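You operate a simulated robot arm through the tools that you are given. There is no shell and no other tool. Be economical: measure what you need, move in short steps, check, and stop when the job is done.

Carry out the task below with a simulated robot arm. There is one attempt and no reset: what you move stays moved.

## Task
Press stop on unit two, switch off, knock its disc free and put the black cap in the teal tray.
Fine: black lever, once the flywheel stands; leave the sliding tray out; other caps and controls stay.

Only the result counts: the job must be done as asked and must still hold three seconds after the hand-in. Knocking over, shifting, dropping, spilling or breaking anything else fails it. Lids that push on must go on centred and level and be pressed home; caps that screw on are set level and turned clockwise until they are tight.

## Robot
A 6-joint arm with a fingered hand, fixed in place. Base frame: the origin is at the foot of the arm, x ahead of it, y to its left, z up; the work surface is at about z = 718. Units: mm, rad, N and s.
With the tool pointing down near the work surface it reaches from about 300 to 700 mm from the base axis. Its first joint turns from -2.897 to 2.897 rad. Payload 4 kg.
Tool frame: the origin (TCP) lies between the finger pads and is the grasp point; the fingertips stand 22 mm ahead of it; z points along the fingers, y is the line along which they close. Largest opening 112 mm; the body of the gripper starts 60 mm behind the TCP. The gripper is a hand of 4 fingers: y runs from the thumb to the fingers, the wrist lies at [0, 0, -218] in the tool frame.
Orientation is told as [roll, pitch, yaw] about the base's x, y, z axes, in that order, counted from this pose: with the fingers straight down and closing along the base's y, the tool's x points along the base's -x, its y along +y and its z along -z.

## Interface
- The arm moves only by the tool play_rows. Its argument "plan" is a list of rows, each a list of 6 numbers: the shift along the tool's x, y, z in mm, then the turn, a rotation vector about the tool's x, y, z in rad. In form: [[x, y, z, ax, ay, az], ...]. A call has 1 to 8 rows; each row shifts and turns the commanded pose from where the row before left it, along the tool's axes as they then stand. A row lasts 0.2 s, in which the tool goes at most 50 mm and 0.15 rad; a call with a longer step from one row to the next is refused whole. Where a pose cannot be reached the arm comes as near as it can. A force on the tool above 40 N (or 10 N above the force at the start of the call, whichever is more), or a blocked arm, ends the call early, and 0.2 s more pass. In this call time passes only in rows, and 0.2 s behind the last. The reply holds the time, the measured pose of the TCP, the force on the tool along the base axes, the opening and the grip force, in the units named above and with some noise, with the torque about the TCP (base axes, N m) and any sound that the robot's microphone picked up.
- Cameras (640 x 400 px; columns grow to the right, rows downward): "scene" is fixed at [219.5, -649.6, 1318.2]; the picture's right is [0.93, -0.37, 0.00], its down [-0.11, -0.27, -0.96] and it looks along [0.35, 0.89, -0.29] (base axes); focal length 361 px, centre (320, 200). "wrist" rides on the gripper at [69, 5, -83] in the tool frame; the picture's right is [-0.06, 1.00, 0.00], its down [-0.77, -0.05, -0.64] and it looks along [-0.64, -0.04, 0.77] (tool axes); focal length 243 px, centre (320, 200). There is no depth. A picture from a camera that has moved, and an enlarged one, comes with that camera's place and axes in the base frame and with its lens.
- camera(camera): a new picture of that camera. It takes no simulated time.
- finger_targets(finger1, finger2, finger3, thumb_bend): sets how far each is bent, from 0 (flat) to 1 (curled in); at 0.3 the hand is open as for a grip, at 0.7 the pads meet at the TCP. One left out holds its place. A second passes; each finger stops where it meets its share of the squeeze, and holds until it gets a number again. It is the only way to open and close the hand. It gives what a move gives, with no picture; readings hold the bend of each and the force on the fingers (four entries, about 0 where the hand has none), thumb and palm.
- inspect(camera, box): a new picture of the part [left, top, right, bottom] of that camera's present view, enlarged. It takes no simulated time.
- finish_job(): hands the job in; it is judged then, once.

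Go step by step. Nothing tells you positions but the pictures and the camera data: compare them with the known pose of the tool, close in by small moves and look again before you grip or let go. The budget is 120 turns and 84 pictures, counting those below and the enlarged ones. Unless the task says otherwise, let go and move clear before handing in, and close with one line.

The tools are called after ">>>" by a JSON object that holds its "api" and its "payload". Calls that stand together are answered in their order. play_rows: Moves the arm, as the interface text tells. Its arguments: {"type":"object","properties":{"plan":{"type":"array"}},"required":["plan"]} The other tools are called the same way: finger_targets (finger1, finger2, finger3, thumb_bend) moves the fingers one by one; camera (camera) takes a picture; inspect (camera, box) takes an enlarged picture of a part of a camera's view; finish_job () hands the job in.

At the start:

```text
clock: 0.0
tool_pos: [285.7, 375.6, 1329.9]
tcp_rot: [0.002, -0.002, 0.0]
ft_force: [0.8, -0.7, 0.4]
wrist_torque: [0.01, -0.02, 0.03]
opening: 112.0
grip_force: 0.1
shape: jaw
bend: [0.3, 0.3, 0.3, 0.3]
finger forces: [0.0, 0.1, 0.0, 0.1, 0.0, 0.1]
```

scene: 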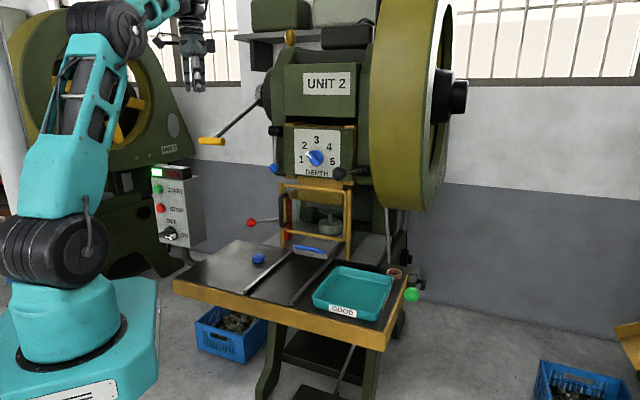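
wrist: 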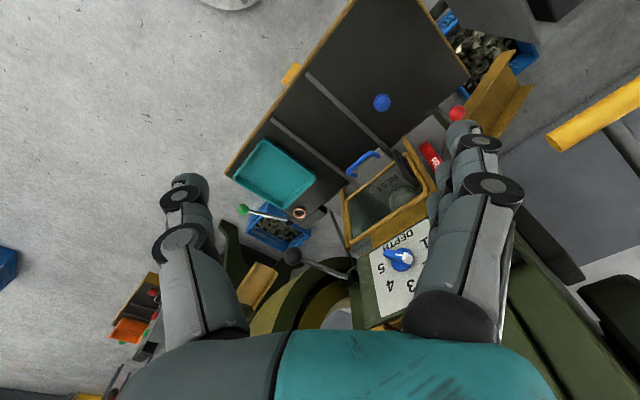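

I see a press (unit 2) with a table, a teal tray, a control box on a post, several levers. I'll enlarge parts of the scene to identify the controls.

>>> {"api": "inspect", "payload": {"camera": "scene", "box": [140, 150, 220, 250]}}

>>> {"api": "inspect", "payload": {"camera": "scene", "box": [230, 110, 430, 235]}}

>>> {"api": "inspect", "payload": {"camera": "scene", "box": [230, 200, 430, 325]}}

>>> {"api": "inspect", "payload": {"camera": "wrist", "box": [220, 80, 480, 300]}}

```text
4.00 times, centred on (180, 200) of scene
camera zoom: at [219.5, -649.6, 1318.2], right [0.93, -0.37, 0.0], down [-0.11, -0.27, -0.96], along [0.35, 0.89, -0.29], focal length 1443 px, centre (880, 200)
```

zoom: 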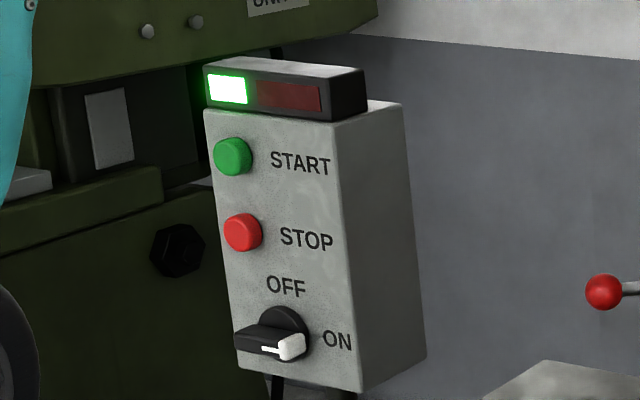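

```text
3.20 times, centred on (330, 172) of scene
camera zoom: at [219.5, -649.6, 1318.2], right [0.93, -0.37, 0.0], down [-0.11, -0.27, -0.96], along [0.35, 0.89, -0.29], focal length 1154 px, centre (288, 288)
```

zoom: 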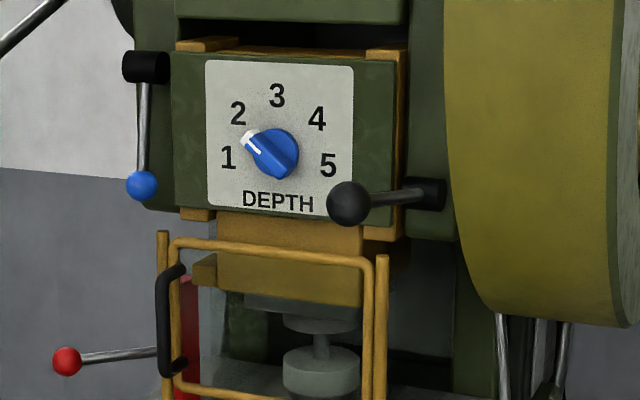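

```text
3.20 times, centred on (330, 262) of scene
camera zoom: at [219.5, -649.6, 1318.2], right [0.93, -0.37, 0.0], down [-0.11, -0.27, -0.96], along [0.35, 0.89, -0.29], focal length 1154 px, centre (288, 0)
```

zoom: 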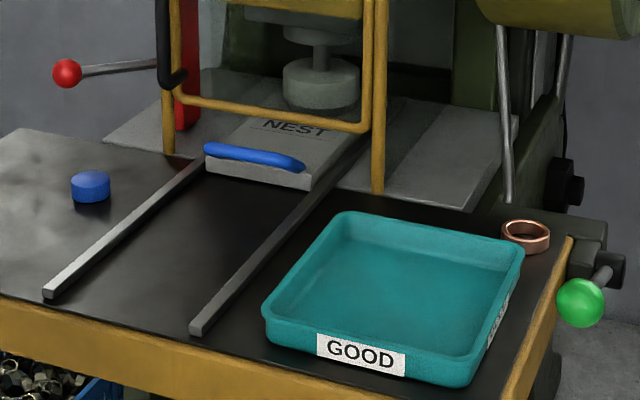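

```text
1.82 times, centred on (350, 190) of wrist
camera zoom: at [215.9, 382.1, 1413.6], right [0.06, 1.0, 0.0], down [0.76, -0.05, 0.64], along [0.64, -0.04, -0.77], focal length 441 px, centre (266, 218)
```

zoom: 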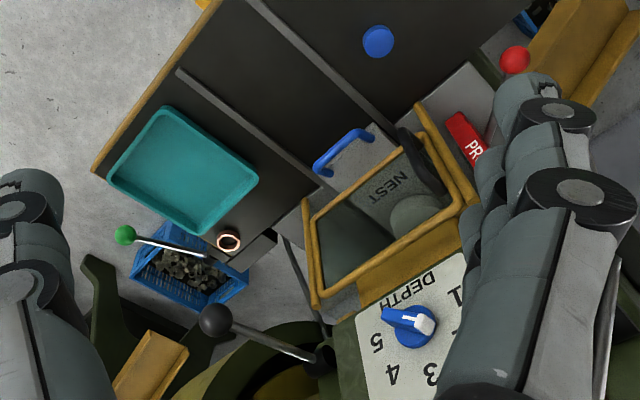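

The press faces the arm at about 42° left; the control box is further left. I'll swing the wrist camera round towards it.

>>> {"api": "play_rows", "payload": {"plan": [[18, -38, 0, 0, 0, 0], [18, -38, 0, 0, 0, 0], [0, 0, 0, 0, 0, -0.15], [0, 0, 0, 0, 0, -0.15], [0, 0, 0, 0, 0, -0.15], [0, 0, 0, 0, 0, -0.15], [0, 0, 0, 0, 0, -0.15], [0, 0, 0, 0, 0, -0.15]]}}

>>> {"api": "play_rows", "payload": {"plan": [[0, 0, 0, 0, 0, -0.15], [0, 0, 0, 0, 0, -0.15], [0, 0, 0, 0, 0, -0.15], [0, 0, 0, 0, 0, -0.15], [0, 0, 0, 0, 0, -0.15]]}}

>>> {"api": "camera", "payload": {"camera": "wrist"}}

```text
clock: 1.8
tool_pos: [249.7, 299.6, 1332.5]
tcp_rot: [-0.002, 0.001, 0.901]
ft_force: [-0.5, 0.2, 0.0]
wrist_torque: [0.0, -0.02, 0.0]
opening: 111.9
grip_force: 0.1
shape: jaw
bend: [0.3, 0.3, 0.3, 0.3]
finger forces: [0.0, 0.0, 0.0, 0.0, 0.1, 0.0]
```

```text
clock: 3.0
tool_pos: [250.8, 300.5, 1331.7]
tcp_rot: [-0.003, -0.002, 1.65]
ft_force: [-0.3, 0.0, 0.0]
wrist_torque: [-0.01, -0.01, 0.04]
opening: 111.6
grip_force: 0.0
shape: jaw
bend: [0.3, 0.3, 0.3, 0.3]
finger forces: [0.1, 0.1, 0.1, 0.1, 0.0, 0.1]
```

```text
77 pictures are left
camera wrist: at [251.3, 232.4, 1414.5], right [-1.0, -0.02, 0.0], down [-0.01, 0.77, 0.64], along [-0.01, 0.64, -0.77], focal length 243 px, centre (320, 200)
```

wrist: 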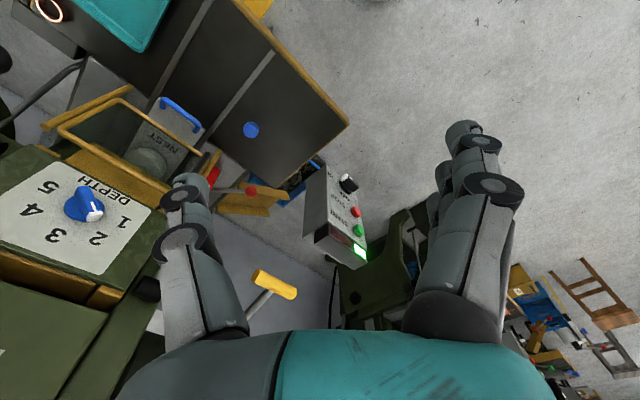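

The control box is now in view; enlarging it to fix its position.

>>> {"api": "inspect", "payload": {"camera": "wrist", "box": [280, 150, 400, 280]}}

>>> {"api": "inspect", "payload": {"camera": "wrist", "box": [40, 40, 300, 220]}}

```text
3.08 times, centred on (340, 215) of wrist
camera zoom: at [251.3, 232.4, 1414.5], right [-1.0, -0.02, 0.0], down [-0.01, 0.77, 0.64], along [-0.01, 0.64, -0.77], focal length 746 px, centre (258, 154)
```

zoom: 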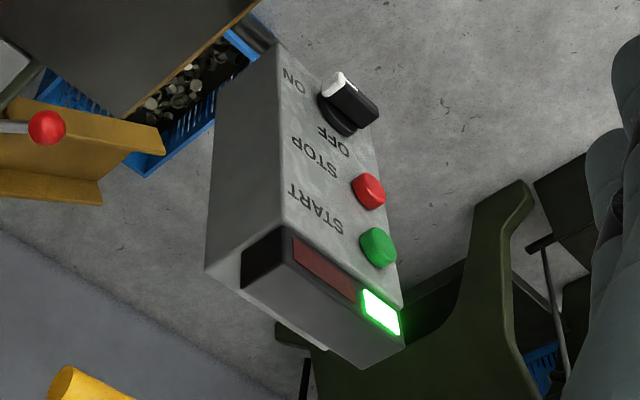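

```text
2.22 times, centred on (170, 130) of wrist
camera zoom: at [251.3, 232.4, 1414.5], right [-1.0, -0.02, 0.0], down [-0.01, 0.77, 0.64], along [-0.01, 0.64, -0.77], focal length 539 px, centre (653, 356)
```

zoom: 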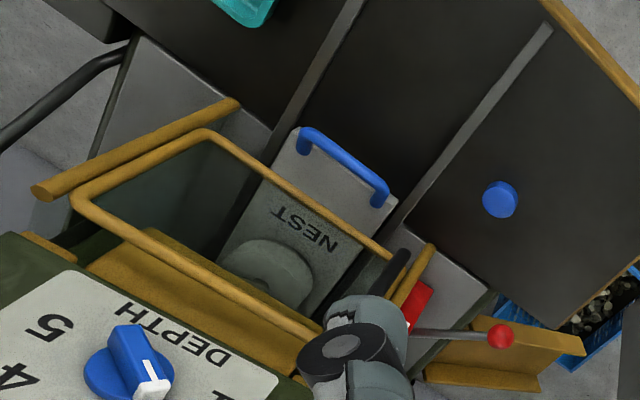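

Stop button is about (142, 683, 921), the box facing the arm along ≈42°. I'll form a pointing finger and turn the tool toward horizontal.

>>> {"api": "finger_targets", "payload": {"finger1": 1, "finger2": 0.7, "finger3": 1, "thumb_bend": 0.7}}

>>> {"api": "play_rows", "payload": {"plan": [[0, 0, 0, 0, 0, -0.15], [0, 0, 0, 0, 0, -0.15], [0, 0, 0, 0, 0, -0.15], [0, 0, 0, 0, 0, -0.15], [0, 0, 0, 0, 0, -0.053], [-49, 0, 0, 0, 0, 0], [-49, 0, 0, 0, 0, 0], [-49, 0, 0, 0, 0, 0]]}}

>>> {"api": "play_rows", "payload": {"plan": [[-49, 0, 0, 0, 0, 0], [-49, 0, 0, 0, 0, 0], [-49, 0, 0, 0, 0, 0], [-49, 0, 0, 0, 0, 0], [0, 0, 40, 0.15, 0, 0], [0, 0, 40, 0.15, 0, 0], [0, 0, 40, 0.15, 0, 0], [0, 0, 40, 0.15, 0, 0]]}}

>>> {"api": "camera", "payload": {"camera": "wrist"}}

>>> {"api": "camera", "payload": {"camera": "scene"}}

```text
clock: 4.0
tool_pos: [250.9, 301.6, 1332.1]
tcp_rot: [-0.002, -0.001, 1.648]
ft_force: [-0.4, 0.2, -0.3]
wrist_torque: [0.0, -0.01, 0.05]
opening: 30.4
grip_force: 0.1
shape: fingers
bend: [1.0, 0.7, 1.0, 0.7]
finger forces: [0.0, 0.1, 0.1, 0.0, 0.0, 0.0]
```

```text
clock: 5.8
tool_pos: [149.2, 411.1, 1332.1]
tcp_rot: [-0.001, 0.002, 2.301]
ft_force: [0.0, -0.1, -0.2]
wrist_torque: [0.01, 0.0, -0.01]
opening: 30.3
grip_force: 0.0
shape: fingers
bend: [1.0, 0.7, 1.0, 0.7]
finger forces: [0.0, 0.0, 0.0, 0.1, 0.0, 0.0]
```

```text
clock: 7.6
tool_pos: [38.1, 625.8, 1196.8]
tcp_rot: [-0.6, 0.003, 2.301]
ft_force: [-0.2, -0.5, 0.6]
wrist_torque: [0.01, -0.01, 0.01]
opening: 30.5
grip_force: 0.0
shape: fingers
bend: [1.0, 0.7, 1.0, 0.7]
finger forces: [0.1, 0.1, 0.0, 0.0, 0.1, 0.0]
out of reach, approached as far as the arm can: row 3, 4, 6, 7, 8
```

```text
74 pictures are left
camera wrist: at [46.1, 541.0, 1263.7], right [-0.66, -0.5, -0.56], down [-0.75, 0.36, 0.56], along [-0.08, 0.79, -0.61], focal length 243 px, centre (320, 200)
```

wrist: 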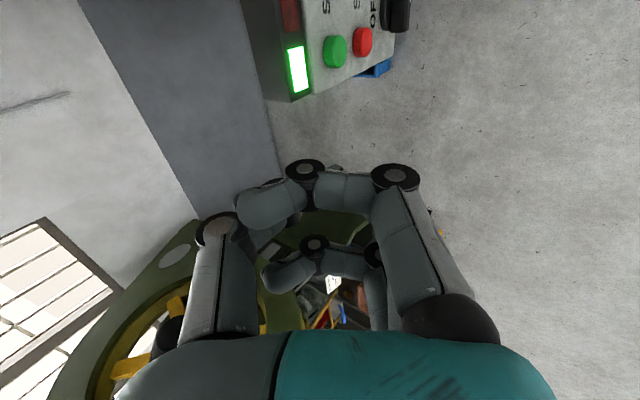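

```text
73 pictures are left
```

scene: 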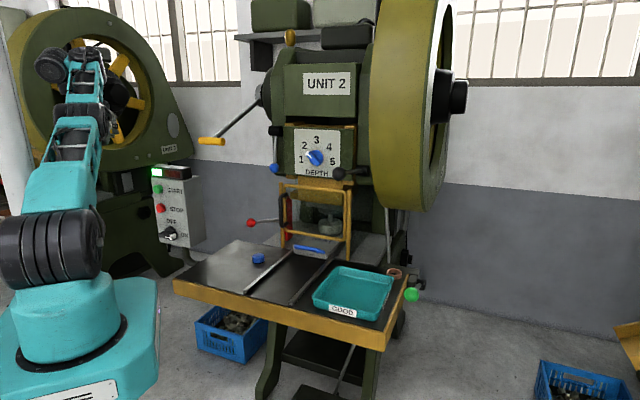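

Unit 2's control box is in view. I'll continue tilting the hand to horizontal while coming down in front of the box.

>>> {"api": "play_rows", "payload": {"plan": [[0, 22.6, 33, 0.15, 0, 0], [0, 27.3, 29.3, 0.15, 0, 0], [0, 31.3, 24.9, 0.15, 0, 0], [0, 34.7, 19.9, 0.15, 0, 0], [0, 37.3, 14.5, 0.15, 0, 0], [0, 25, 5, 0.15, 0, 0], [0, 0, 0, 0.07, 0, 0]]}}

>>> {"api": "camera", "payload": {"camera": "wrist"}}

>>> {"api": "camera", "payload": {"camera": "scene"}}

```text
clock: 9.2
tool_pos: [37.2, 627.0, 1197.8]
tcp_rot: [-0.6, 0.003, 2.3]
ft_force: [-1.0, -0.5, -0.2]
wrist_torque: [-0.01, -0.01, 0.01]
opening: 30.3
grip_force: 0.1
shape: fingers
bend: [1.0, 0.7, 1.0, 0.7]
finger forces: [0.0, 0.0, 0.1, 0.0, 0.0, 0.0]
out of reach, approached as far as the arm can: row 1, 2, 3, 4, 5, 6, 7
```

```text
72 pictures are left
camera wrist: at [45.9, 541.4, 1263.4], right [-0.66, -0.5, -0.56], down [-0.75, 0.36, 0.56], along [-0.08, 0.79, -0.61], focal length 243 px, centre (320, 200)
```

wrist: 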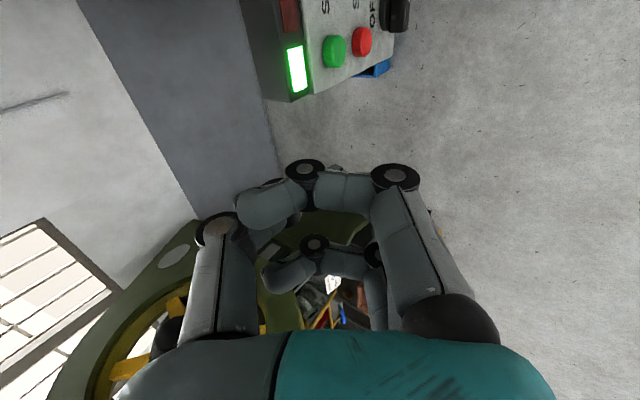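

```text
71 pictures are left
```

scene: 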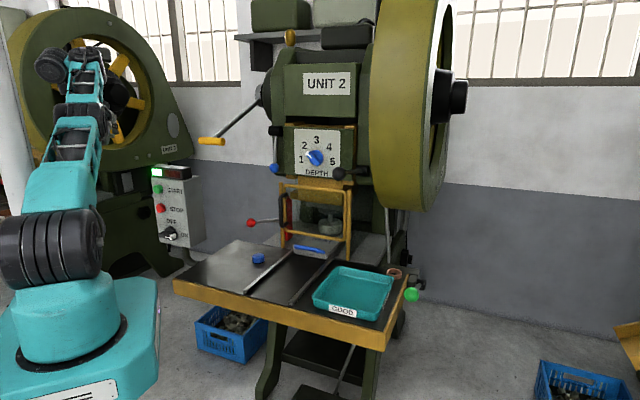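

The arm did not follow; I'll check whether the commanded pose was carried forward with a null row.

>>> {"api": "play_rows", "payload": {"plan": [[0, 0, 0, 0, 0, 0]]}}

```text
clock: 9.6
tool_pos: [37.5, 624.7, 1197.0]
tcp_rot: [-0.599, 0.003, 2.3]
ft_force: [-0.2, -0.8, 0.4]
wrist_torque: [0.01, -0.01, 0.01]
opening: 30.0
grip_force: 0.1
shape: fingers
bend: [1.0, 0.7, 1.0, 0.7]
finger forces: [0.0, 0.1, 0.0, 0.1, 0.0, 0.0]
```

The command restarts from the measured pose. I'll try lowering with the present tilt and closer in.

>>> {"api": "play_rows", "payload": {"plan": [[0, 22.6, 33, 0, 0, 0], [0, 22.6, 33, 0, 0, 0], [0, 22.6, 33, 0, 0, 0]]}}

```text
clock: 10.4
tool_pos: [37.3, 626.1, 1196.3]
tcp_rot: [-0.597, 0.004, 2.3]
ft_force: [-0.4, 0.1, -0.7]
wrist_torque: [-0.02, 0.0, 0.02]
opening: 30.4
grip_force: 0.1
shape: fingers
bend: [1.0, 0.7, 1.0, 0.7]
finger forces: [0.1, 0.0, 0.1, 0.1, 0.0, 0.0]
out of reach, approached as far as the arm can: row 1, 2, 3
```

Likely a wrist joint limit. I'll back the twist off and see whether it frees.

>>> {"api": "play_rows", "payload": {"plan": [[0, 0, 0, 0, 0, 0.15], [0, 0, 0, 0, 0, 0.15], [0, 22.6, 33, 0, 0, 0]]}}

>>> {"api": "play_rows", "payload": {"plan": [[0, 0, -40, 0, 0, 0], [0, 0, -40, 0, 0, 0]]}}

```text
clock: 11.2
tool_pos: [36.7, 624.6, 1199.0]
tcp_rot: [-0.578, -0.165, 2.049]
ft_force: [0.8, -0.7, 0.1]
wrist_torque: [-0.04, 0.04, 0.02]
opening: 30.6
grip_force: 0.0
shape: fingers
bend: [1.0, 0.7, 1.0, 0.7]
finger forces: [0.1, 0.0, 0.0, 0.0, 0.0, 0.1]
out of reach, approached as far as the arm can: row 3
```

```text
clock: 11.8
tool_pos: [8.7, 586.7, 1259.8]
tcp_rot: [-0.566, -0.171, 2.055]
ft_force: [-0.6, 0.0, 0.1]
wrist_torque: [0.0, 0.0, -0.04]
opening: 30.5
grip_force: 0.1
shape: fingers
bend: [1.0, 0.7, 1.0, 0.7]
finger forces: [0.0, 0.0, 0.0, 0.0, 0.0, 0.1]
out of reach, approached as far as the arm can: row 2
```

Tilting there runs into a limit. I'll return to tool-down, descend closer in, then tilt at the lower height.

>>> {"api": "play_rows", "payload": {"plan": [[0, 0, -20, -0.14, 0.045, 0], [0, 0, -20, -0.14, 0.045, 0], [0, 0, 0, -0.14, 0.045, 0], [0, 0, 0, -0.14, 0.045, 0]]}}

>>> {"api": "play_rows", "payload": {"plan": [[0, 20, 40, 0, 0, 0], [0, 20, 40, 0, 0, 0], [0, 20, 45, 0, 0, 0], [0, 0, 45, 0, 0, 0], [0, 0, 45, 0, 0, 0]]}}

```text
clock: 12.8
tool_pos: [-7.3, 551.1, 1274.9]
tcp_rot: [-0.011, 0.005, 2.002]
ft_force: [-0.6, -0.3, 0.6]
wrist_torque: [-0.02, 0.04, 0.01]
opening: 30.2
grip_force: 0.1
shape: fingers
bend: [1.0, 0.7, 1.0, 0.7]
finger forces: [0.1, 0.0, 0.0, 0.1, 0.1, 0.0]
out of reach, approached as far as the arm can: row 2, 3, 4
```

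```text
clock: 14.0
tool_pos: [-60.7, 568.6, 1088.2]
tcp_rot: [-0.011, 0.009, 1.998]
ft_force: [-0.1, -0.1, 0.5]
wrist_torque: [0.02, 0.03, 0.0]
opening: 30.2
grip_force: 0.0
shape: fingers
bend: [1.0, 0.7, 1.0, 0.7]
finger forces: [0.1, 0.1, 0.0, 0.0, 0.0, 0.0]
out of reach, approached as far as the arm can: row 4, 5
```

>>> {"api": "camera", "payload": {"camera": "scene"}}

>>> {"api": "play_rows", "payload": {"plan": [[0, -40, 0, 0, 0, 0], [0, -40, 0, 0, 0, 0], [0, 0, 40, 0, 0, 0]]}}

```text
70 pictures are left
```

scene: 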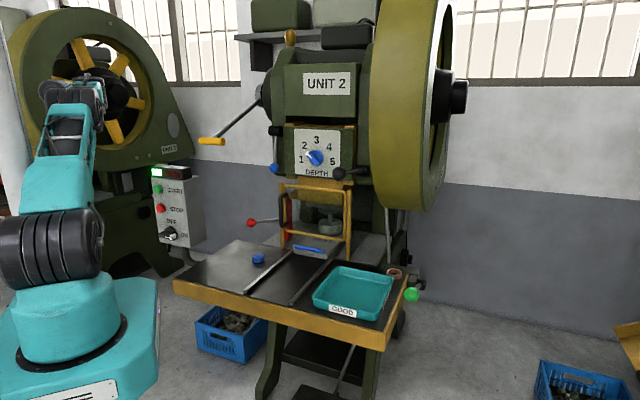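

```text
clock: 14.8
tool_pos: [9.4, 598.3, 1046.3]
tcp_rot: [-0.015, 0.006, 1.998]
ft_force: [-0.4, -0.4, 1.3]
wrist_torque: [0.01, -0.01, 0.01]
opening: 30.5
grip_force: 0.1
shape: fingers
bend: [1.0, 0.7, 1.0, 0.7]
finger forces: [0.0, 0.0, 0.0, 0.0, 0.0, 0.0]
```

That shows a first-joint limit: the wrist can't go past about 95° azimuth. I'll use a more radial heading (≈69°) and tilt there.

>>> {"api": "play_rows", "payload": {"plan": [[40, -28, 0, 0, 0, 0], [0, 0, 0, 0, 0, -0.15], [0, 0, 0, 0, 0, -0.15], [0, 0, 0, 0, 0, -0.15], [0, 0, 0, 0, 0, -0.15], [0, 0, 0, 0, 0, -0.15], [0, 0, 0, 0.15, 0, 0], [0, 0, 0, 0.15, 0, 0]]}}

>>> {"api": "play_rows", "payload": {"plan": [[0, 0, 0, 0.15, 0, 0], [0, 0, 0, 0.15, 0, 0], [0, 0, 0, 0.15, 0, 0], [0, 0, 0, 0.15, 0, 0], [0, 0, 0, 0.15, 0, 0], [0, 0, 0, 0.15, 0, 0], [0, 0, 0, 0.15, 0, 0], [0, 0, 0, 0.15, 0, 0]]}}

>>> {"api": "camera", "payload": {"camera": "wrist"}}

>>> {"api": "camera", "payload": {"camera": "scene"}}

```text
clock: 16.6
tool_pos: [51.5, 651.2, 1077.3]
tcp_rot: [-0.308, 0.013, 2.747]
ft_force: [0.9, 0.6, 0.1]
wrist_torque: [-0.04, -0.01, 0.01]
opening: 30.4
grip_force: 0.1
shape: fingers
bend: [1.0, 0.7, 1.0, 0.7]
finger forces: [0.0, 0.0, 0.0, 0.0, 0.0, 0.0]
out of reach, approached as far as the arm can: row 1, 7, 8
```

```text
clock: 18.4
tool_pos: [51.7, 653.8, 1091.2]
tcp_rot: [-0.341, 0.013, 2.747]
ft_force: [-0.6, -0.1, -0.8]
wrist_torque: [0.03, -0.03, 0.04]
opening: 30.4
grip_force: 0.0
shape: fingers
bend: [1.0, 0.7, 1.0, 0.7]
finger forces: [0.1, 0.0, 0.0, 0.0, 0.0, 0.0]
out of reach, approached as far as the arm can: row 1, 2, 3, 4, 5, 6, 7, 8
```

```text
69 pictures are left
camera wrist: at [101.8, 598.2, 1168.2], right [-0.42, -0.85, -0.34], down [-0.78, 0.14, 0.61], along [-0.47, 0.52, -0.72], focal length 243 px, centre (320, 200)
```

wrist: 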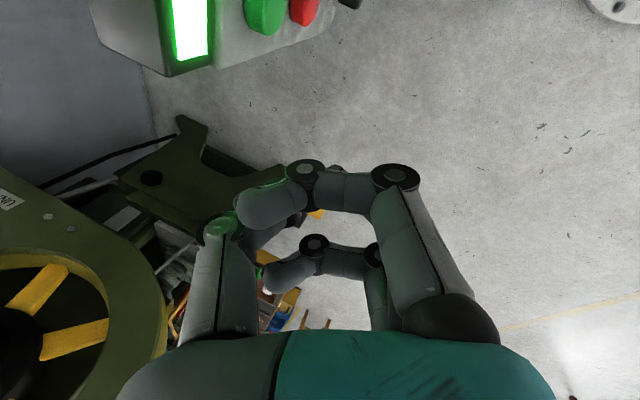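

```text
68 pictures are left
```

scene: 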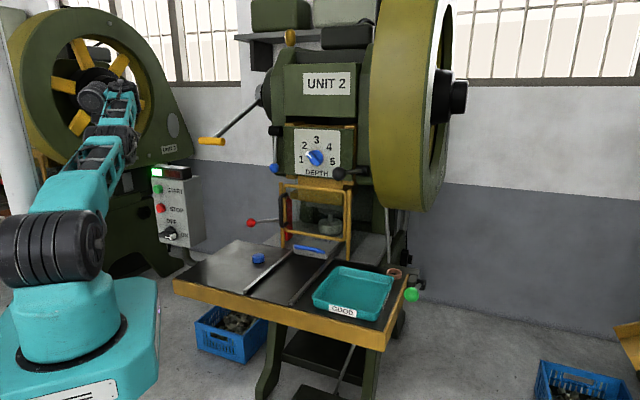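

Inward moves seem to be what fails. I'll set the tool down again and test going lower and inward at different places.

>>> {"api": "play_rows", "payload": {"plan": [[0, 0, 0, -0.15, 0, 0], [0, 0, 0, -0.15, 0, 0], [0, 0, 0, -0.04, 0, 0], [0, 0, 30, 0, 0, 0]]}}

>>> {"api": "play_rows", "payload": {"plan": [[0, 40, 0, 0, 0, 0]]}}

>>> {"api": "play_rows", "payload": {"plan": [[40, 0, 0, 0, 0, 0], [40, 0, 0, 0, 0, 0]]}}

>>> {"api": "play_rows", "payload": {"plan": [[0, 40, 0, 0, 0, 0]]}}

```text
clock: 19.4
tool_pos: [52.2, 657.9, 1062.8]
tcp_rot: [0.0, 0.017, 2.749]
ft_force: [-0.1, 0.2, -0.9]
wrist_torque: [0.0, 0.01, -0.02]
opening: 30.4
grip_force: 0.0
shape: fingers
bend: [1.0, 0.7, 1.0, 0.7]
finger forces: [0.1, 0.0, 0.0, 0.0, 0.0, 0.0]
out of reach, approached as far as the arm can: row 4
```

```text
clock: 19.8
tool_pos: [36.7, 639.7, 1081.9]
tcp_rot: [-0.064, -0.007, 2.748]
ft_force: [-0.5, -3.2, -8.6]
wrist_torque: [0.29, 0.04, -0.02]
opening: 30.4
grip_force: 0.0
shape: fingers
bend: [1.0, 0.7, 1.0, 0.7]
finger forces: [0.1, 0.0, 0.1, 0.0, 0.1, 0.0]
```

```text
clock: 20.4
tool_pos: [111.6, 592.0, 1065.5]
tcp_rot: [-0.003, 0.014, 2.75]
ft_force: [-0.5, 0.3, -0.2]
wrist_torque: [-0.02, -0.02, 0.01]
opening: 30.7
grip_force: 0.0
shape: fingers
bend: [1.0, 0.7, 1.0, 0.7]
finger forces: [0.0, 0.0, 0.0, 0.0, 0.0, 0.0]
```

```text
clock: 20.8
tool_pos: [94.6, 553.2, 1066.2]
tcp_rot: [-0.004, 0.014, 2.747]
ft_force: [-0.1, 0.3, -0.1]
wrist_torque: [-0.02, 0.04, -0.01]
opening: 30.4
grip_force: 0.0
shape: fingers
bend: [1.0, 0.7, 1.0, 0.7]
finger forces: [0.1, 0.1, 0.0, 0.0, 0.0, 0.0]
```

Now inward motion works (the arm changed branch). Trying the tilt here.

>>> {"api": "play_rows", "payload": {"plan": [[0, 0, 0, 0.15, 0, 0], [0, 0, 0, 0.15, 0, 0], [0, 0, 0, 0.15, 0, 0], [0, 0, 0, 0.15, 0, 0], [0, 0, 0, 0.15, 0, 0], [0, 0, 0, 0.15, 0, 0], [0, 0, 0, 0.15, 0, 0], [0, 0, 0, 0.15, 0, 0]]}}

>>> {"api": "camera", "payload": {"camera": "wrist"}}

>>> {"api": "camera", "payload": {"camera": "scene"}}

```text
clock: 22.8
tool_pos: [148.3, 540.0, 1098.6]
tcp_rot: [-1.259, -0.021, 2.65]
ft_force: [0.1, -0.1, 0.6]
wrist_torque: [0.0, -0.02, 0.0]
opening: 30.5
grip_force: 0.0
shape: fingers
bend: [1.0, 0.7, 1.0, 0.7]
finger forces: [0.0, 0.0, 0.2, 0.0, 0.1, 0.0]
stopped in row 8: the arm was blocked; the commanded pose is now the measured one
```

```text
67 pictures are left
camera wrist: at [172.2, 438.0, 1118.6], right [-0.22, -0.23, -0.95], down [-0.95, -0.17, 0.26], along [-0.22, 0.96, -0.18], focal length 243 px, centre (320, 200)
```

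wrist: 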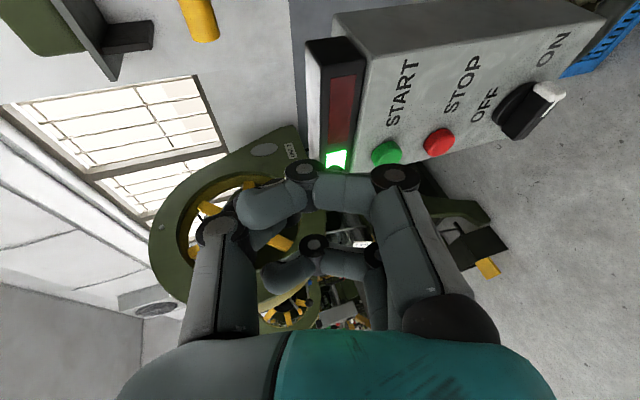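

```text
66 pictures are left
```

scene: 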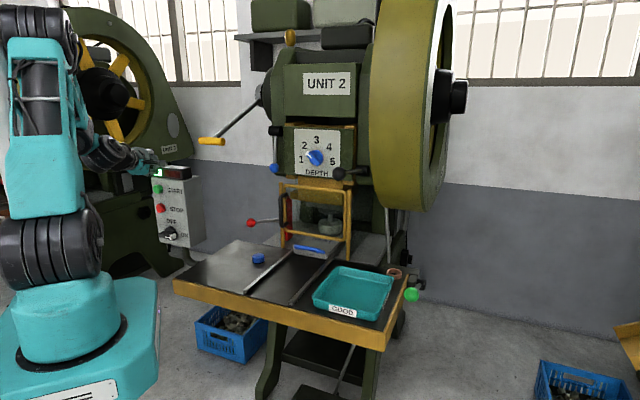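

The hand is now nearly horizontal and I see START, STOP and the switch clearly; the sight line confirms STOP at about (143, 686, 921). Moving the fingertip to 40 mm in front of it.

>>> {"api": "play_rows", "payload": {"plan": [[-16.6, 28.4, 22.7, 0, 0, 0], [-16.6, 28.4, 22.7, 0, 0, 0], [-16.6, 28.4, 22.7, 0, 0, 0], [-16.6, 28.4, 22.7, 0, 0, 0], [-16.6, 28.4, 22.7, 0, 0, 0]]}}

>>> {"api": "camera", "payload": {"camera": "wrist"}}

>>> {"api": "inspect", "payload": {"camera": "scene", "box": [100, 140, 220, 260]}}

```text
clock: 24.0
tool_pos: [105.3, 636.8, 933.0]
tcp_rot: [-1.26, -0.019, 2.651]
ft_force: [-0.3, -0.1, -0.2]
wrist_torque: [0.03, 0.01, 0.01]
opening: 30.3
grip_force: 0.0
shape: fingers
bend: [1.0, 0.7, 1.0, 0.7]
finger forces: [0.0, 0.1, 0.0, 0.0, 0.1, 0.0]
```

```text
65 pictures are left
camera wrist: at [129.0, 534.1, 953.1], right [-0.22, -0.23, -0.95], down [-0.95, -0.17, 0.26], along [-0.22, 0.96, -0.18], focal length 243 px, centre (320, 200)
```

wrist: 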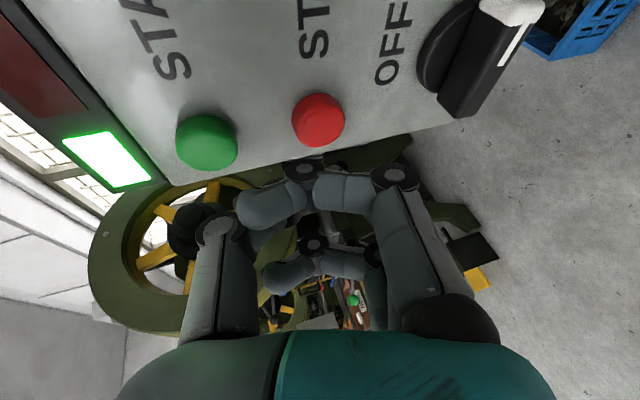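

```text
3.33 times, centred on (160, 200) of scene
camera zoom: at [219.5, -649.6, 1318.2], right [0.93, -0.37, 0.0], down [-0.11, -0.27, -0.96], along [0.35, 0.89, -0.29], focal length 1202 px, centre (853, 200)
```

zoom: 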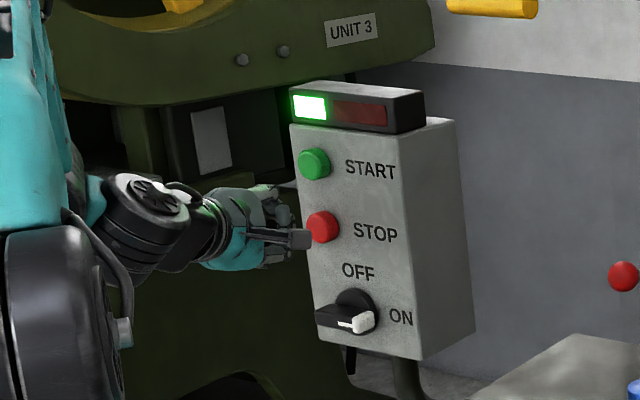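

>>> {"api": "inspect", "payload": {"camera": "wrist", "box": [220, 80, 420, 300]}}

>>> {"api": "inspect", "payload": {"camera": "scene", "box": [130, 180, 180, 230]}}

```text
1.82 times, centred on (320, 190) of wrist
camera zoom: at [129.0, 534.1, 953.1], right [-0.22, -0.23, -0.95], down [-0.95, -0.17, 0.26], along [-0.22, 0.96, -0.18], focal length 441 px, centre (320, 218)
```

zoom: 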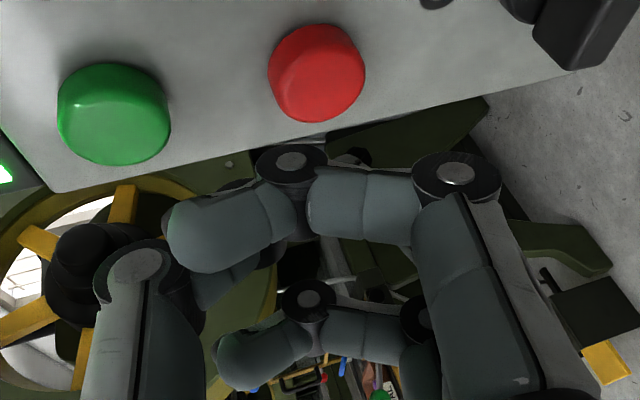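

```text
8.00 times, centred on (155, 205) of scene
camera zoom: at [219.5, -649.6, 1318.2], right [0.93, -0.37, 0.0], down [-0.11, -0.27, -0.96], along [0.35, 0.89, -0.29], focal length 2886 px, centre (1640, 160)
```

zoom: 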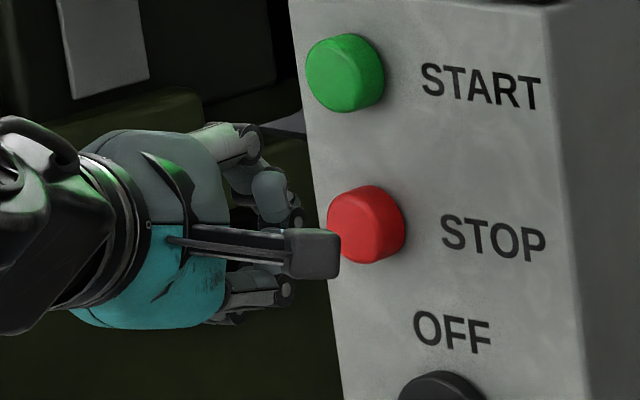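

The fingertip is lined up just left of and behind the red button. Pushing in along the face normal in small steps.

>>> {"api": "play_rows", "payload": {"plan": [[8.5, -1.5, 24.2, 0, 0, 0], [1.7, -1.4, 4.5, 0, 0, 0], [1.7, -1.4, 4.5, 0, 0, 0], [1.7, -1.4, 4.5, 0, 0, 0]]}}

>>> {"api": "inspect", "payload": {"camera": "scene", "box": [130, 150, 200, 240]}}

>>> {"api": "camera", "payload": {"camera": "wrist"}}

```text
clock: 25.0
tool_pos: [132.6, 663.8, 924.5]
tcp_rot: [-1.26, -0.019, 2.65]
ft_force: [-0.8, -0.2, 0.1]
wrist_torque: [0.01, -0.03, 0.0]
opening: 30.4
grip_force: 0.0
shape: fingers
bend: [1.0, 0.7, 1.0, 0.7]
finger forces: [0.1, 0.0, 0.0, 0.1, 0.9, 0.0]
```

```text
4.44 times, centred on (165, 195) of scene
camera zoom: at [219.5, -649.6, 1318.2], right [0.93, -0.37, 0.0], down [-0.11, -0.27, -0.96], along [0.35, 0.89, -0.29], focal length 1603 px, centre (1009, 222)
```

zoom: 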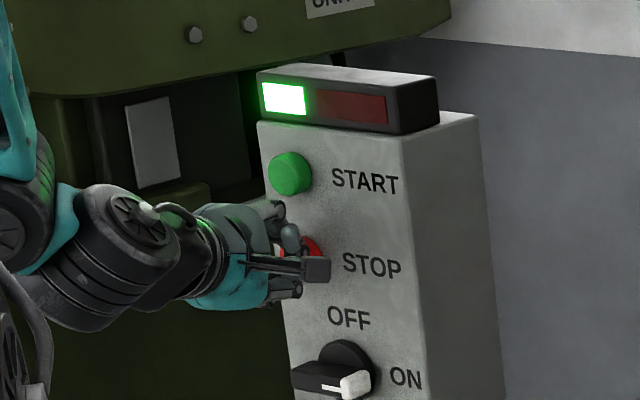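

```text
60 pictures are left
camera wrist: at [156.2, 561.2, 944.5], right [-0.22, -0.23, -0.95], down [-0.95, -0.17, 0.26], along [-0.22, 0.96, -0.18], focal length 243 px, centre (320, 200)
```

wrist: 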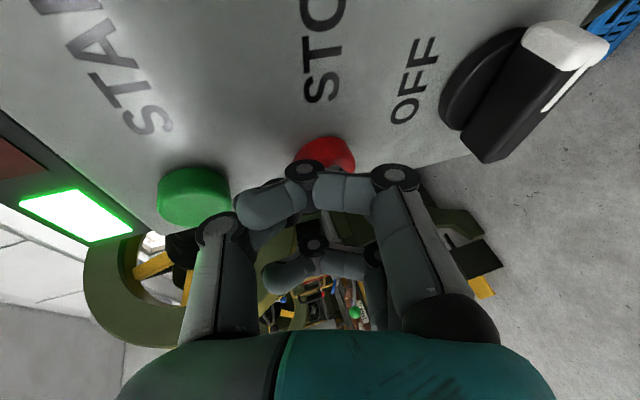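

Contact is just beginning on the STOP button (thumb 0.9 N). Pressing a few more millimetres.

>>> {"api": "play_rows", "payload": {"plan": [[1.0, -0.9, 2.7, 0, 0, 0], [1.0, -0.9, 2.7, 0, 0, 0]]}}

>>> {"api": "inspect", "payload": {"camera": "scene", "box": [130, 150, 200, 240]}}

```text
clock: 25.6
tool_pos: [135.9, 667.0, 925.3]
tcp_rot: [-1.259, -0.019, 2.65]
ft_force: [-2.5, -2.6, 1.5]
wrist_torque: [0.05, -0.01, 0.03]
opening: 30.3
grip_force: 1.3
shape: fingers
bend: [1.0, 0.7, 1.0, 0.7]
finger forces: [0.1, 0.2, 0.0, 0.0, 3.5, 0.0]
heard: click
```

```text
4.44 times, centred on (165, 195) of scene
camera zoom: at [219.5, -649.6, 1318.2], right [0.93, -0.37, 0.0], down [-0.11, -0.27, -0.96], along [0.35, 0.89, -0.29], focal length 1603 px, centre (1009, 222)
```

zoom: 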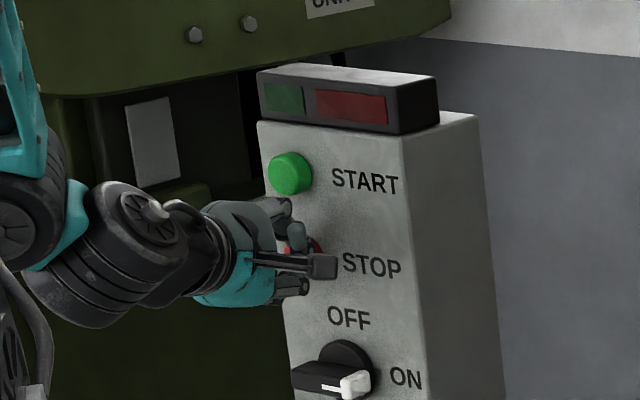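

STOP clicked and the green lamp went out. Backing off, then aligning the tool squarely with the box face for the switch.

>>> {"api": "play_rows", "payload": {"plan": [[-6.8, 5.8, -17.9, 0, 0, 0], [-13.6, 11.6, -35.8, 0, 0, 0], [-13.6, 11.6, -35.8, 0, 0, 0], [0, 0, 0, 0, 0.11, 0.035], [0, 0, 0, 0, 0.11, 0.035], [0, 0, 0, 0, 0.11, 0.035], [0, 0, 0, 0.15, 0, 0], [0, 0, 0, 0.15, 0, 0]]}}

>>> {"api": "finger_targets", "payload": {"finger1": 1, "finger2": 0.5, "finger3": 1, "thumb_bend": 0.5}}

>>> {"api": "camera", "payload": {"camera": "wrist"}}

>>> {"api": "camera", "payload": {"camera": "scene"}}

```text
clock: 27.4
tool_pos: [63.4, 612.7, 927.2]
tcp_rot: [-1.544, -0.017, 2.306]
ft_force: [-0.5, 0.5, -0.1]
wrist_torque: [0.0, 0.0, -0.03]
opening: 30.3
grip_force: 0.1
shape: fingers
bend: [1.0, 0.7, 1.0, 0.7]
finger forces: [0.0, 0.1, 0.0, 0.0, 0.0, 0.0]
out of reach, approached as far as the arm can: row 8
```

```text
clock: 28.4
tool_pos: [62.5, 612.1, 927.2]
tcp_rot: [-1.541, -0.017, 2.305]
ft_force: [0.1, 0.6, 0.2]
wrist_torque: [0.02, -0.01, 0.02]
opening: 37.7
grip_force: 0.1
shape: fingers
bend: [1.0, 0.5, 1.0, 0.5]
finger forces: [0.0, 0.0, 0.0, 0.1, 0.1, 0.0]
```

```text
58 pictures are left
camera wrist: at [47.8, 506.4, 923.7], right [-0.08, 0.04, -1.0], down [-0.99, 0.14, 0.08], along [0.14, 0.99, 0.03], focal length 243 px, centre (320, 200)
```

wrist: 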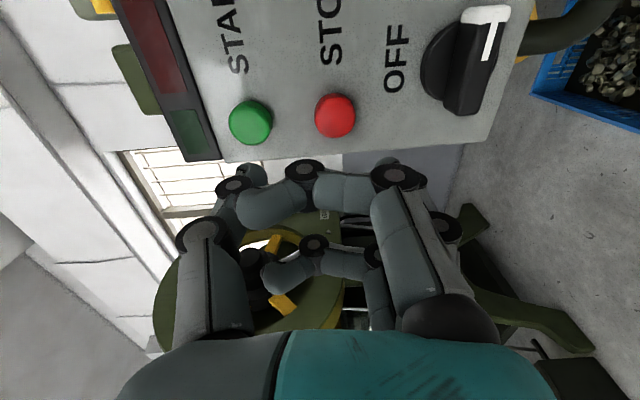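

```text
57 pictures are left
```

scene: 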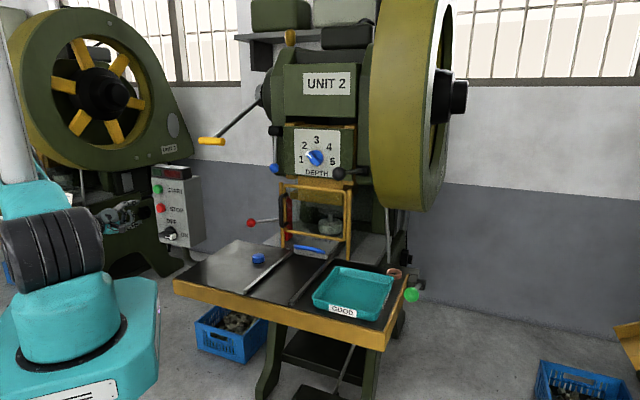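

The tool is square to the box. The switch bar centre is at about (154, 665, 816). I'll move in front of it and test that the 90° counter-clockwise roll is possible.

>>> {"api": "play_rows", "payload": {"plan": [[7, 37, 5, 0, 0, 0], [7, 37, 5, 0, 0, 0], [7, 36, 5, 0.03, 0, 0]]}}

>>> {"api": "play_rows", "payload": {"plan": [[0, 0, 0, 0, 0, -0.15], [0, 0, 0, 0, 0, -0.15], [0, 0, 0, 0, 0, -0.15], [0, 0, 0, 0, 0, -0.15], [0, 0, 0, 0, 0, -0.15], [0, 0, 0, 0, 0, -0.15], [0, 0, 0, 0, 0, -0.15], [0, 0, 0, 0, 0, -0.15]]}}

>>> {"api": "play_rows", "payload": {"plan": [[0, 0, 0, 0, 0, -0.15], [0, 0, 0, 0, 0, -0.15], [0, 0, 0, 0, 0, -0.075]]}}

>>> {"api": "camera", "payload": {"camera": "wrist"}}

```text
clock: 29.2
tool_pos: [88.5, 631.7, 815.3]
tcp_rot: [-1.577, -0.017, 2.306]
ft_force: [0.2, 0.3, 0.4]
wrist_torque: [0.02, -0.01, 0.01]
opening: 37.7
grip_force: 0.2
shape: fingers
bend: [1.0, 0.5, 1.0, 0.5]
finger forces: [0.0, 0.0, 0.0, 0.0, 0.1, 0.0]
out of reach, approached as far as the arm can: row 1, 2, 3
```

```text
clock: 31.0
tool_pos: [93.5, 625.3, 811.8]
tcp_rot: [-1.546, 1.173, 2.334]
ft_force: [-0.5, 0.2, -0.3]
wrist_torque: [-0.04, -0.01, 0.01]
opening: 37.9
grip_force: 0.1
shape: fingers
bend: [1.0, 0.5, 1.0, 0.5]
finger forces: [0.1, 0.0, 0.0, 0.1, 0.0, 0.1]
out of reach, approached as far as the arm can: row 8
```

```text
clock: 31.8
tool_pos: [106.1, 560.8, 795.3]
tcp_rot: [-0.726, 1.399, -3.128]
ft_force: [-0.4, -1.4, 0.0]
wrist_torque: [-0.01, 0.01, -0.03]
opening: 37.7
grip_force: 0.1
shape: fingers
bend: [1.0, 0.5, 1.0, 0.5]
finger forces: [0.1, 0.1, 0.0, 0.1, 0.0, 0.0]
out of reach, approached as far as the arm can: row 1, 2, 3
```

```text
56 pictures are left
camera wrist: at [59.6, 501.8, 874.1], right [0.65, -0.74, -0.18], down [-0.63, -0.4, -0.67], along [0.42, 0.55, -0.72], focal length 243 px, centre (320, 200)
```

wrist: 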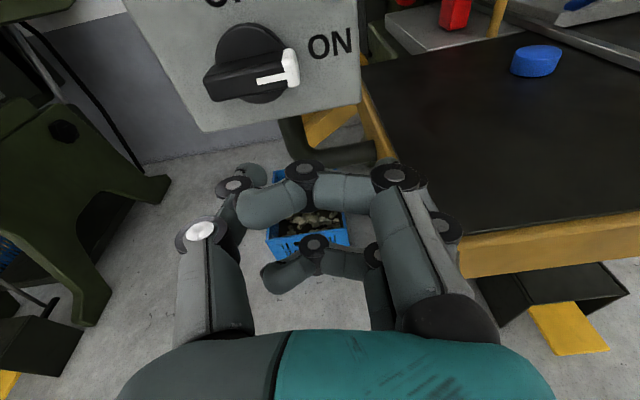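

The full roll isn't available at that distance, so I'll instead nudge the switch round: tip under the white end, push up, then left. First I roll back and close the tip.

>>> {"api": "play_rows", "payload": {"plan": [[0, 0, 0, 0, 0, 0.145], [0, 0, 0, 0, 0, 0.145], [0, 0, 0, 0, 0, 0.145], [0, 0, 0, 0, 0, 0.145], [0, 0, 0, 0, 0, 0.145], [0, 0, 0, 0, 0, 0.145], [0, 0, 0, 0, 0, 0.145], [0, 0, 0, 0, 0, 0.145]]}}

>>> {"api": "play_rows", "payload": {"plan": [[0, 0, 0, 0, 0, 0.145], [0, 0, 0, 0, 0, 0.13], [0, 0, 0, 0.12, 0, 0]]}}

>>> {"api": "finger_targets", "payload": {"finger1": 1, "finger2": 0.7, "finger3": 1, "thumb_bend": 0.7}}

>>> {"api": "camera", "payload": {"camera": "wrist"}}

```text
clock: 33.6
tool_pos: [104.9, 562.5, 797.4]
tcp_rot: [-1.443, 0.335, 2.36]
ft_force: [-0.5, -0.2, 0.5]
wrist_torque: [-0.06, -0.03, -0.02]
opening: 37.6
grip_force: 0.0
shape: fingers
bend: [1.0, 0.5, 1.0, 0.5]
finger forces: [0.1, 0.0, 0.0, 0.1, 0.0, 0.0]
```

```text
clock: 34.4
tool_pos: [104.7, 562.2, 797.5]
tcp_rot: [-1.449, 0.062, 2.321]
ft_force: [-0.2, 0.3, 0.5]
wrist_torque: [0.05, -0.01, 0.01]
opening: 37.7
grip_force: 0.1
shape: fingers
bend: [1.0, 0.5, 1.0, 0.5]
finger forces: [0.0, 0.0, 0.1, 0.1, 0.0, 0.1]
out of reach, approached as far as the arm can: row 3
```

```text
clock: 35.4
tool_pos: [105.0, 561.6, 796.1]
tcp_rot: [-1.449, 0.062, 2.322]
ft_force: [-0.5, -0.4, 0.1]
wrist_torque: [-0.01, 0.02, -0.02]
opening: 30.7
grip_force: 0.0
shape: fingers
bend: [1.0, 0.7, 1.0, 0.7]
finger forces: [0.0, 0.0, 0.1, 0.0, 0.1, 0.0]
```

```text
55 pictures are left
camera wrist: at [91.7, 456.1, 806.3], right [-0.09, -0.08, -0.99], down [-0.99, 0.13, 0.08], along [0.12, 0.99, -0.09], focal length 243 px, centre (320, 200)
```

wrist: 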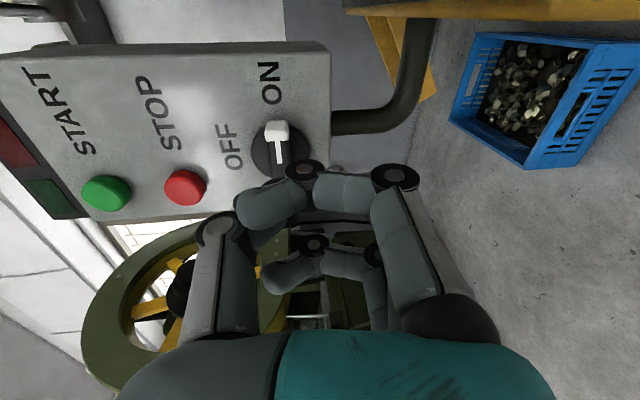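

>>> {"api": "play_rows", "payload": {"plan": [[-10, -3.5, 30, 0, 0, 0], [-10, -3.8, 30, 0, 0, 0]]}}

>>> {"api": "inspect", "payload": {"camera": "wrist", "box": [200, 40, 440, 260]}}

>>> {"api": "inspect", "payload": {"camera": "scene", "box": [130, 190, 210, 260]}}

```text
clock: 36.0
tool_pos: [135.9, 613.8, 794.6]
tcp_rot: [-1.446, 0.066, 2.324]
ft_force: [0.7, 0.5, 0.9]
wrist_torque: [-0.01, -0.05, 0.0]
opening: 30.3
grip_force: 0.0
shape: fingers
bend: [1.0, 0.7, 1.0, 0.7]
finger forces: [0.1, 0.1, 0.0, 0.0, 0.1, 0.0]
```

```text
1.82 times, centred on (320, 150) of wrist
camera zoom: at [122.1, 507.9, 804.8], right [-0.09, -0.08, -0.99], down [-0.99, 0.13, 0.08], along [0.12, 0.99, -0.09], focal length 441 px, centre (320, 291)
```

zoom: 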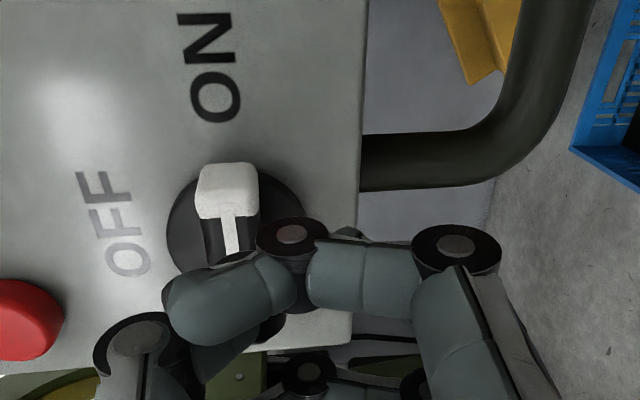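

```text
5.71 times, centred on (170, 225) of scene
camera zoom: at [219.5, -649.6, 1318.2], right [0.93, -0.37, 0.0], down [-0.11, -0.27, -0.96], along [0.35, 0.89, -0.29], focal length 2061 px, centre (1177, 57)
```

zoom: 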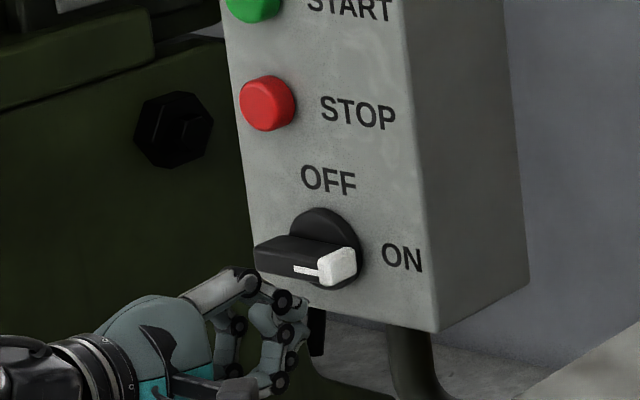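

Tip is placed below the white end. Advancing 34 mm, then pushing upward in small steps.

>>> {"api": "play_rows", "payload": {"plan": [[-2, 0, 18, 0, 0, 0], [-2, 0, 17, 0, 0, 0]]}}

>>> {"api": "inspect", "payload": {"camera": "scene", "box": [140, 200, 210, 260]}}

```text
clock: 36.6
tool_pos: [157.1, 640.3, 789.3]
tcp_rot: [-1.446, 0.068, 2.323]
ft_force: [-7.8, -15.0, -6.2]
wrist_torque: [0.35, -0.21, 0.08]
opening: 30.0
grip_force: 8.8
shape: fingers
bend: [1.0, 0.69, 1.0, 0.74]
finger forces: [0.1, 0.0, 0.1, 0.0, 17.4, 0.0]
```

```text
6.67 times, centred on (175, 230) of scene
camera zoom: at [219.5, -649.6, 1318.2], right [0.93, -0.37, 0.0], down [-0.11, -0.27, -0.96], along [0.35, 0.89, -0.29], focal length 2405 px, centre (1287, 0)
```

zoom: 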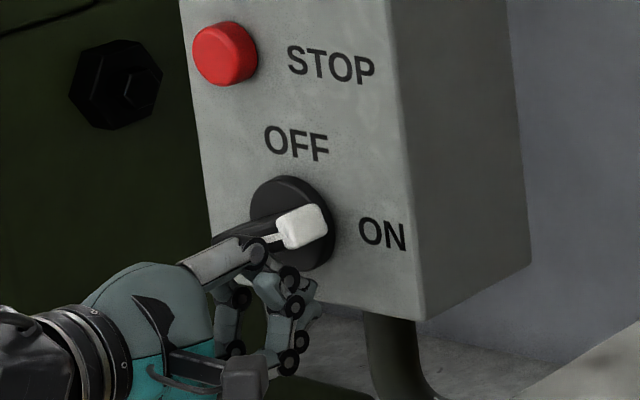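

The thumb already touches the bar and it has begun turning CCW. Pushing upward.

>>> {"api": "play_rows", "payload": {"plan": [[0, -5, -4, 0, 0, 0], [0, -6, 0, 0, 0, 0], [0, -6, 0, 0, 0, 0], [0, -6, 0, 0, 0, 0]]}}

>>> {"api": "inspect", "payload": {"camera": "scene", "box": [140, 200, 210, 260]}}

```text
clock: 37.6
tool_pos: [158.2, 642.9, 812.9]
tcp_rot: [-1.449, 0.062, 2.321]
ft_force: [2.2, -4.1, -3.0]
wrist_torque: [0.07, 0.01, 0.04]
opening: 30.4
grip_force: 2.1
shape: fingers
bend: [1.0, 0.69, 1.0, 0.71]
finger forces: [0.1, 0.0, 0.1, 0.0, 4.0, 0.0]
```

```text
6.67 times, centred on (175, 230) of scene
camera zoom: at [219.5, -649.6, 1318.2], right [0.93, -0.37, 0.0], down [-0.11, -0.27, -0.96], along [0.35, 0.89, -0.29], focal length 2405 px, centre (1287, 0)
```

zoom: 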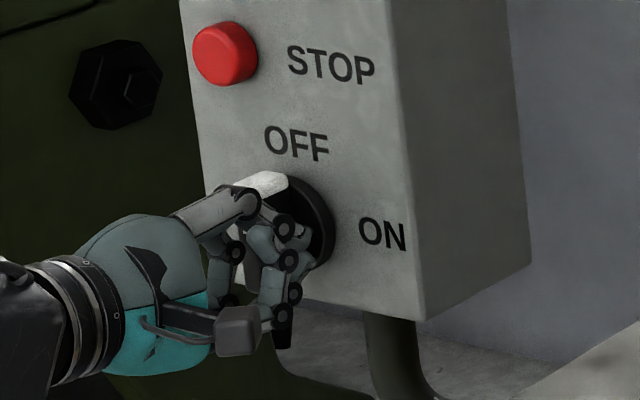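

The bar has turned most of the way. Now pushing left to finish.

>>> {"api": "play_rows", "payload": {"plan": [[-2, -4, 0, 0, 0, 0], [-4, -2, 0, 0, 0, 0], [-4, 0, 0, 0, 0, 0], [-4, 0, 0, 0, 0, 0]]}}

>>> {"api": "inspect", "payload": {"camera": "scene", "box": [140, 200, 210, 260]}}

```text
clock: 38.4
tool_pos: [158.7, 643.3, 814.9]
tcp_rot: [-1.443, 0.073, 2.308]
ft_force: [5.5, -13.2, -2.7]
wrist_torque: [0.24, 0.1, 0.07]
opening: 30.3
grip_force: 6.5
shape: fingers
bend: [1.0, 0.69, 1.0, 0.72]
finger forces: [0.0, 0.0, 0.0, 0.1, 13.2, 0.0]
stopped in row 3: the force on the tool passed its limit at 44 N (the readings are from after the stop); the commanded pose is now the measured one
```

```text
6.67 times, centred on (175, 230) of scene
camera zoom: at [219.5, -649.6, 1318.2], right [0.93, -0.37, 0.0], down [-0.11, -0.27, -0.96], along [0.35, 0.89, -0.29], focal length 2405 px, centre (1287, 0)
```

zoom: 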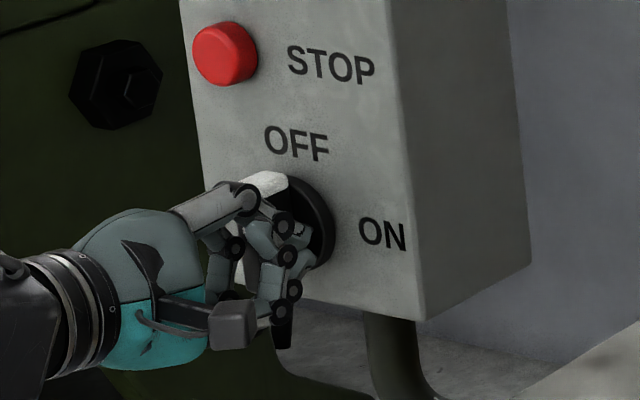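

It met a firm stop; backing off to see whether it stands at OFF.

>>> {"api": "play_rows", "payload": {"plan": [[4, 4, -10, 0, 0, 0], [4, 0, -40, 0, 0, 0], [0, 0, -45, 0, 0, 0]]}}

>>> {"api": "inspect", "payload": {"camera": "scene", "box": [130, 150, 210, 250]}}

>>> {"api": "camera", "payload": {"camera": "wrist"}}

```text
clock: 39.2
tool_pos: [90.7, 571.0, 827.5]
tcp_rot: [-1.444, 0.07, 2.311]
ft_force: [0.4, 0.5, 0.2]
wrist_torque: [0.0, 0.03, 0.0]
opening: 30.5
grip_force: 0.1
shape: fingers
bend: [1.0, 0.7, 1.0, 0.7]
finger forces: [0.0, 0.0, 0.1, 0.0, 0.0, 0.0]
```

```text
4.00 times, centred on (170, 200) of scene
camera zoom: at [219.5, -649.6, 1318.2], right [0.93, -0.37, 0.0], down [-0.11, -0.27, -0.96], along [0.35, 0.89, -0.29], focal length 1443 px, centre (920, 200)
```

zoom: 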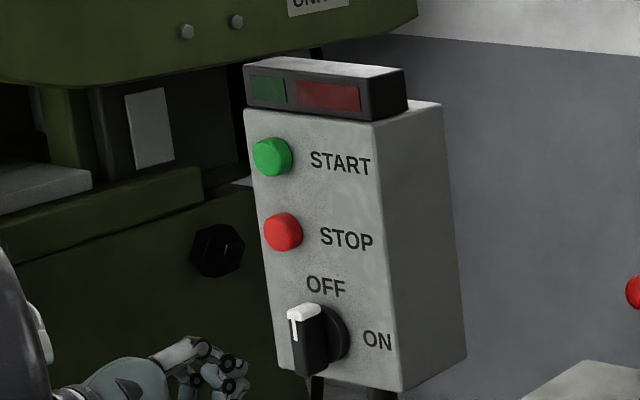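

```text
48 pictures are left
camera wrist: at [75.8, 465.8, 837.8], right [-0.09, -0.09, -0.99], down [-0.99, 0.15, 0.08], along [0.14, 0.99, -0.1], focal length 243 px, centre (320, 200)
```

wrist: 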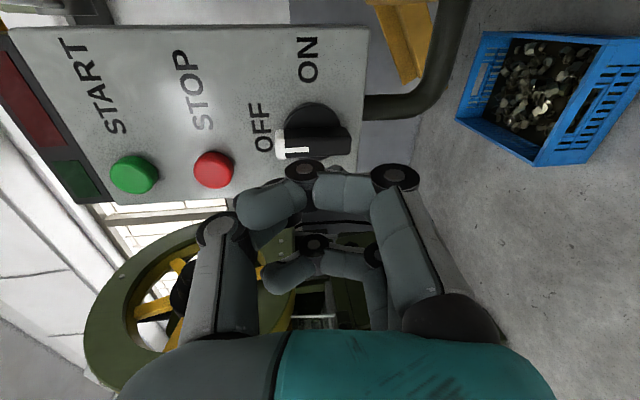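

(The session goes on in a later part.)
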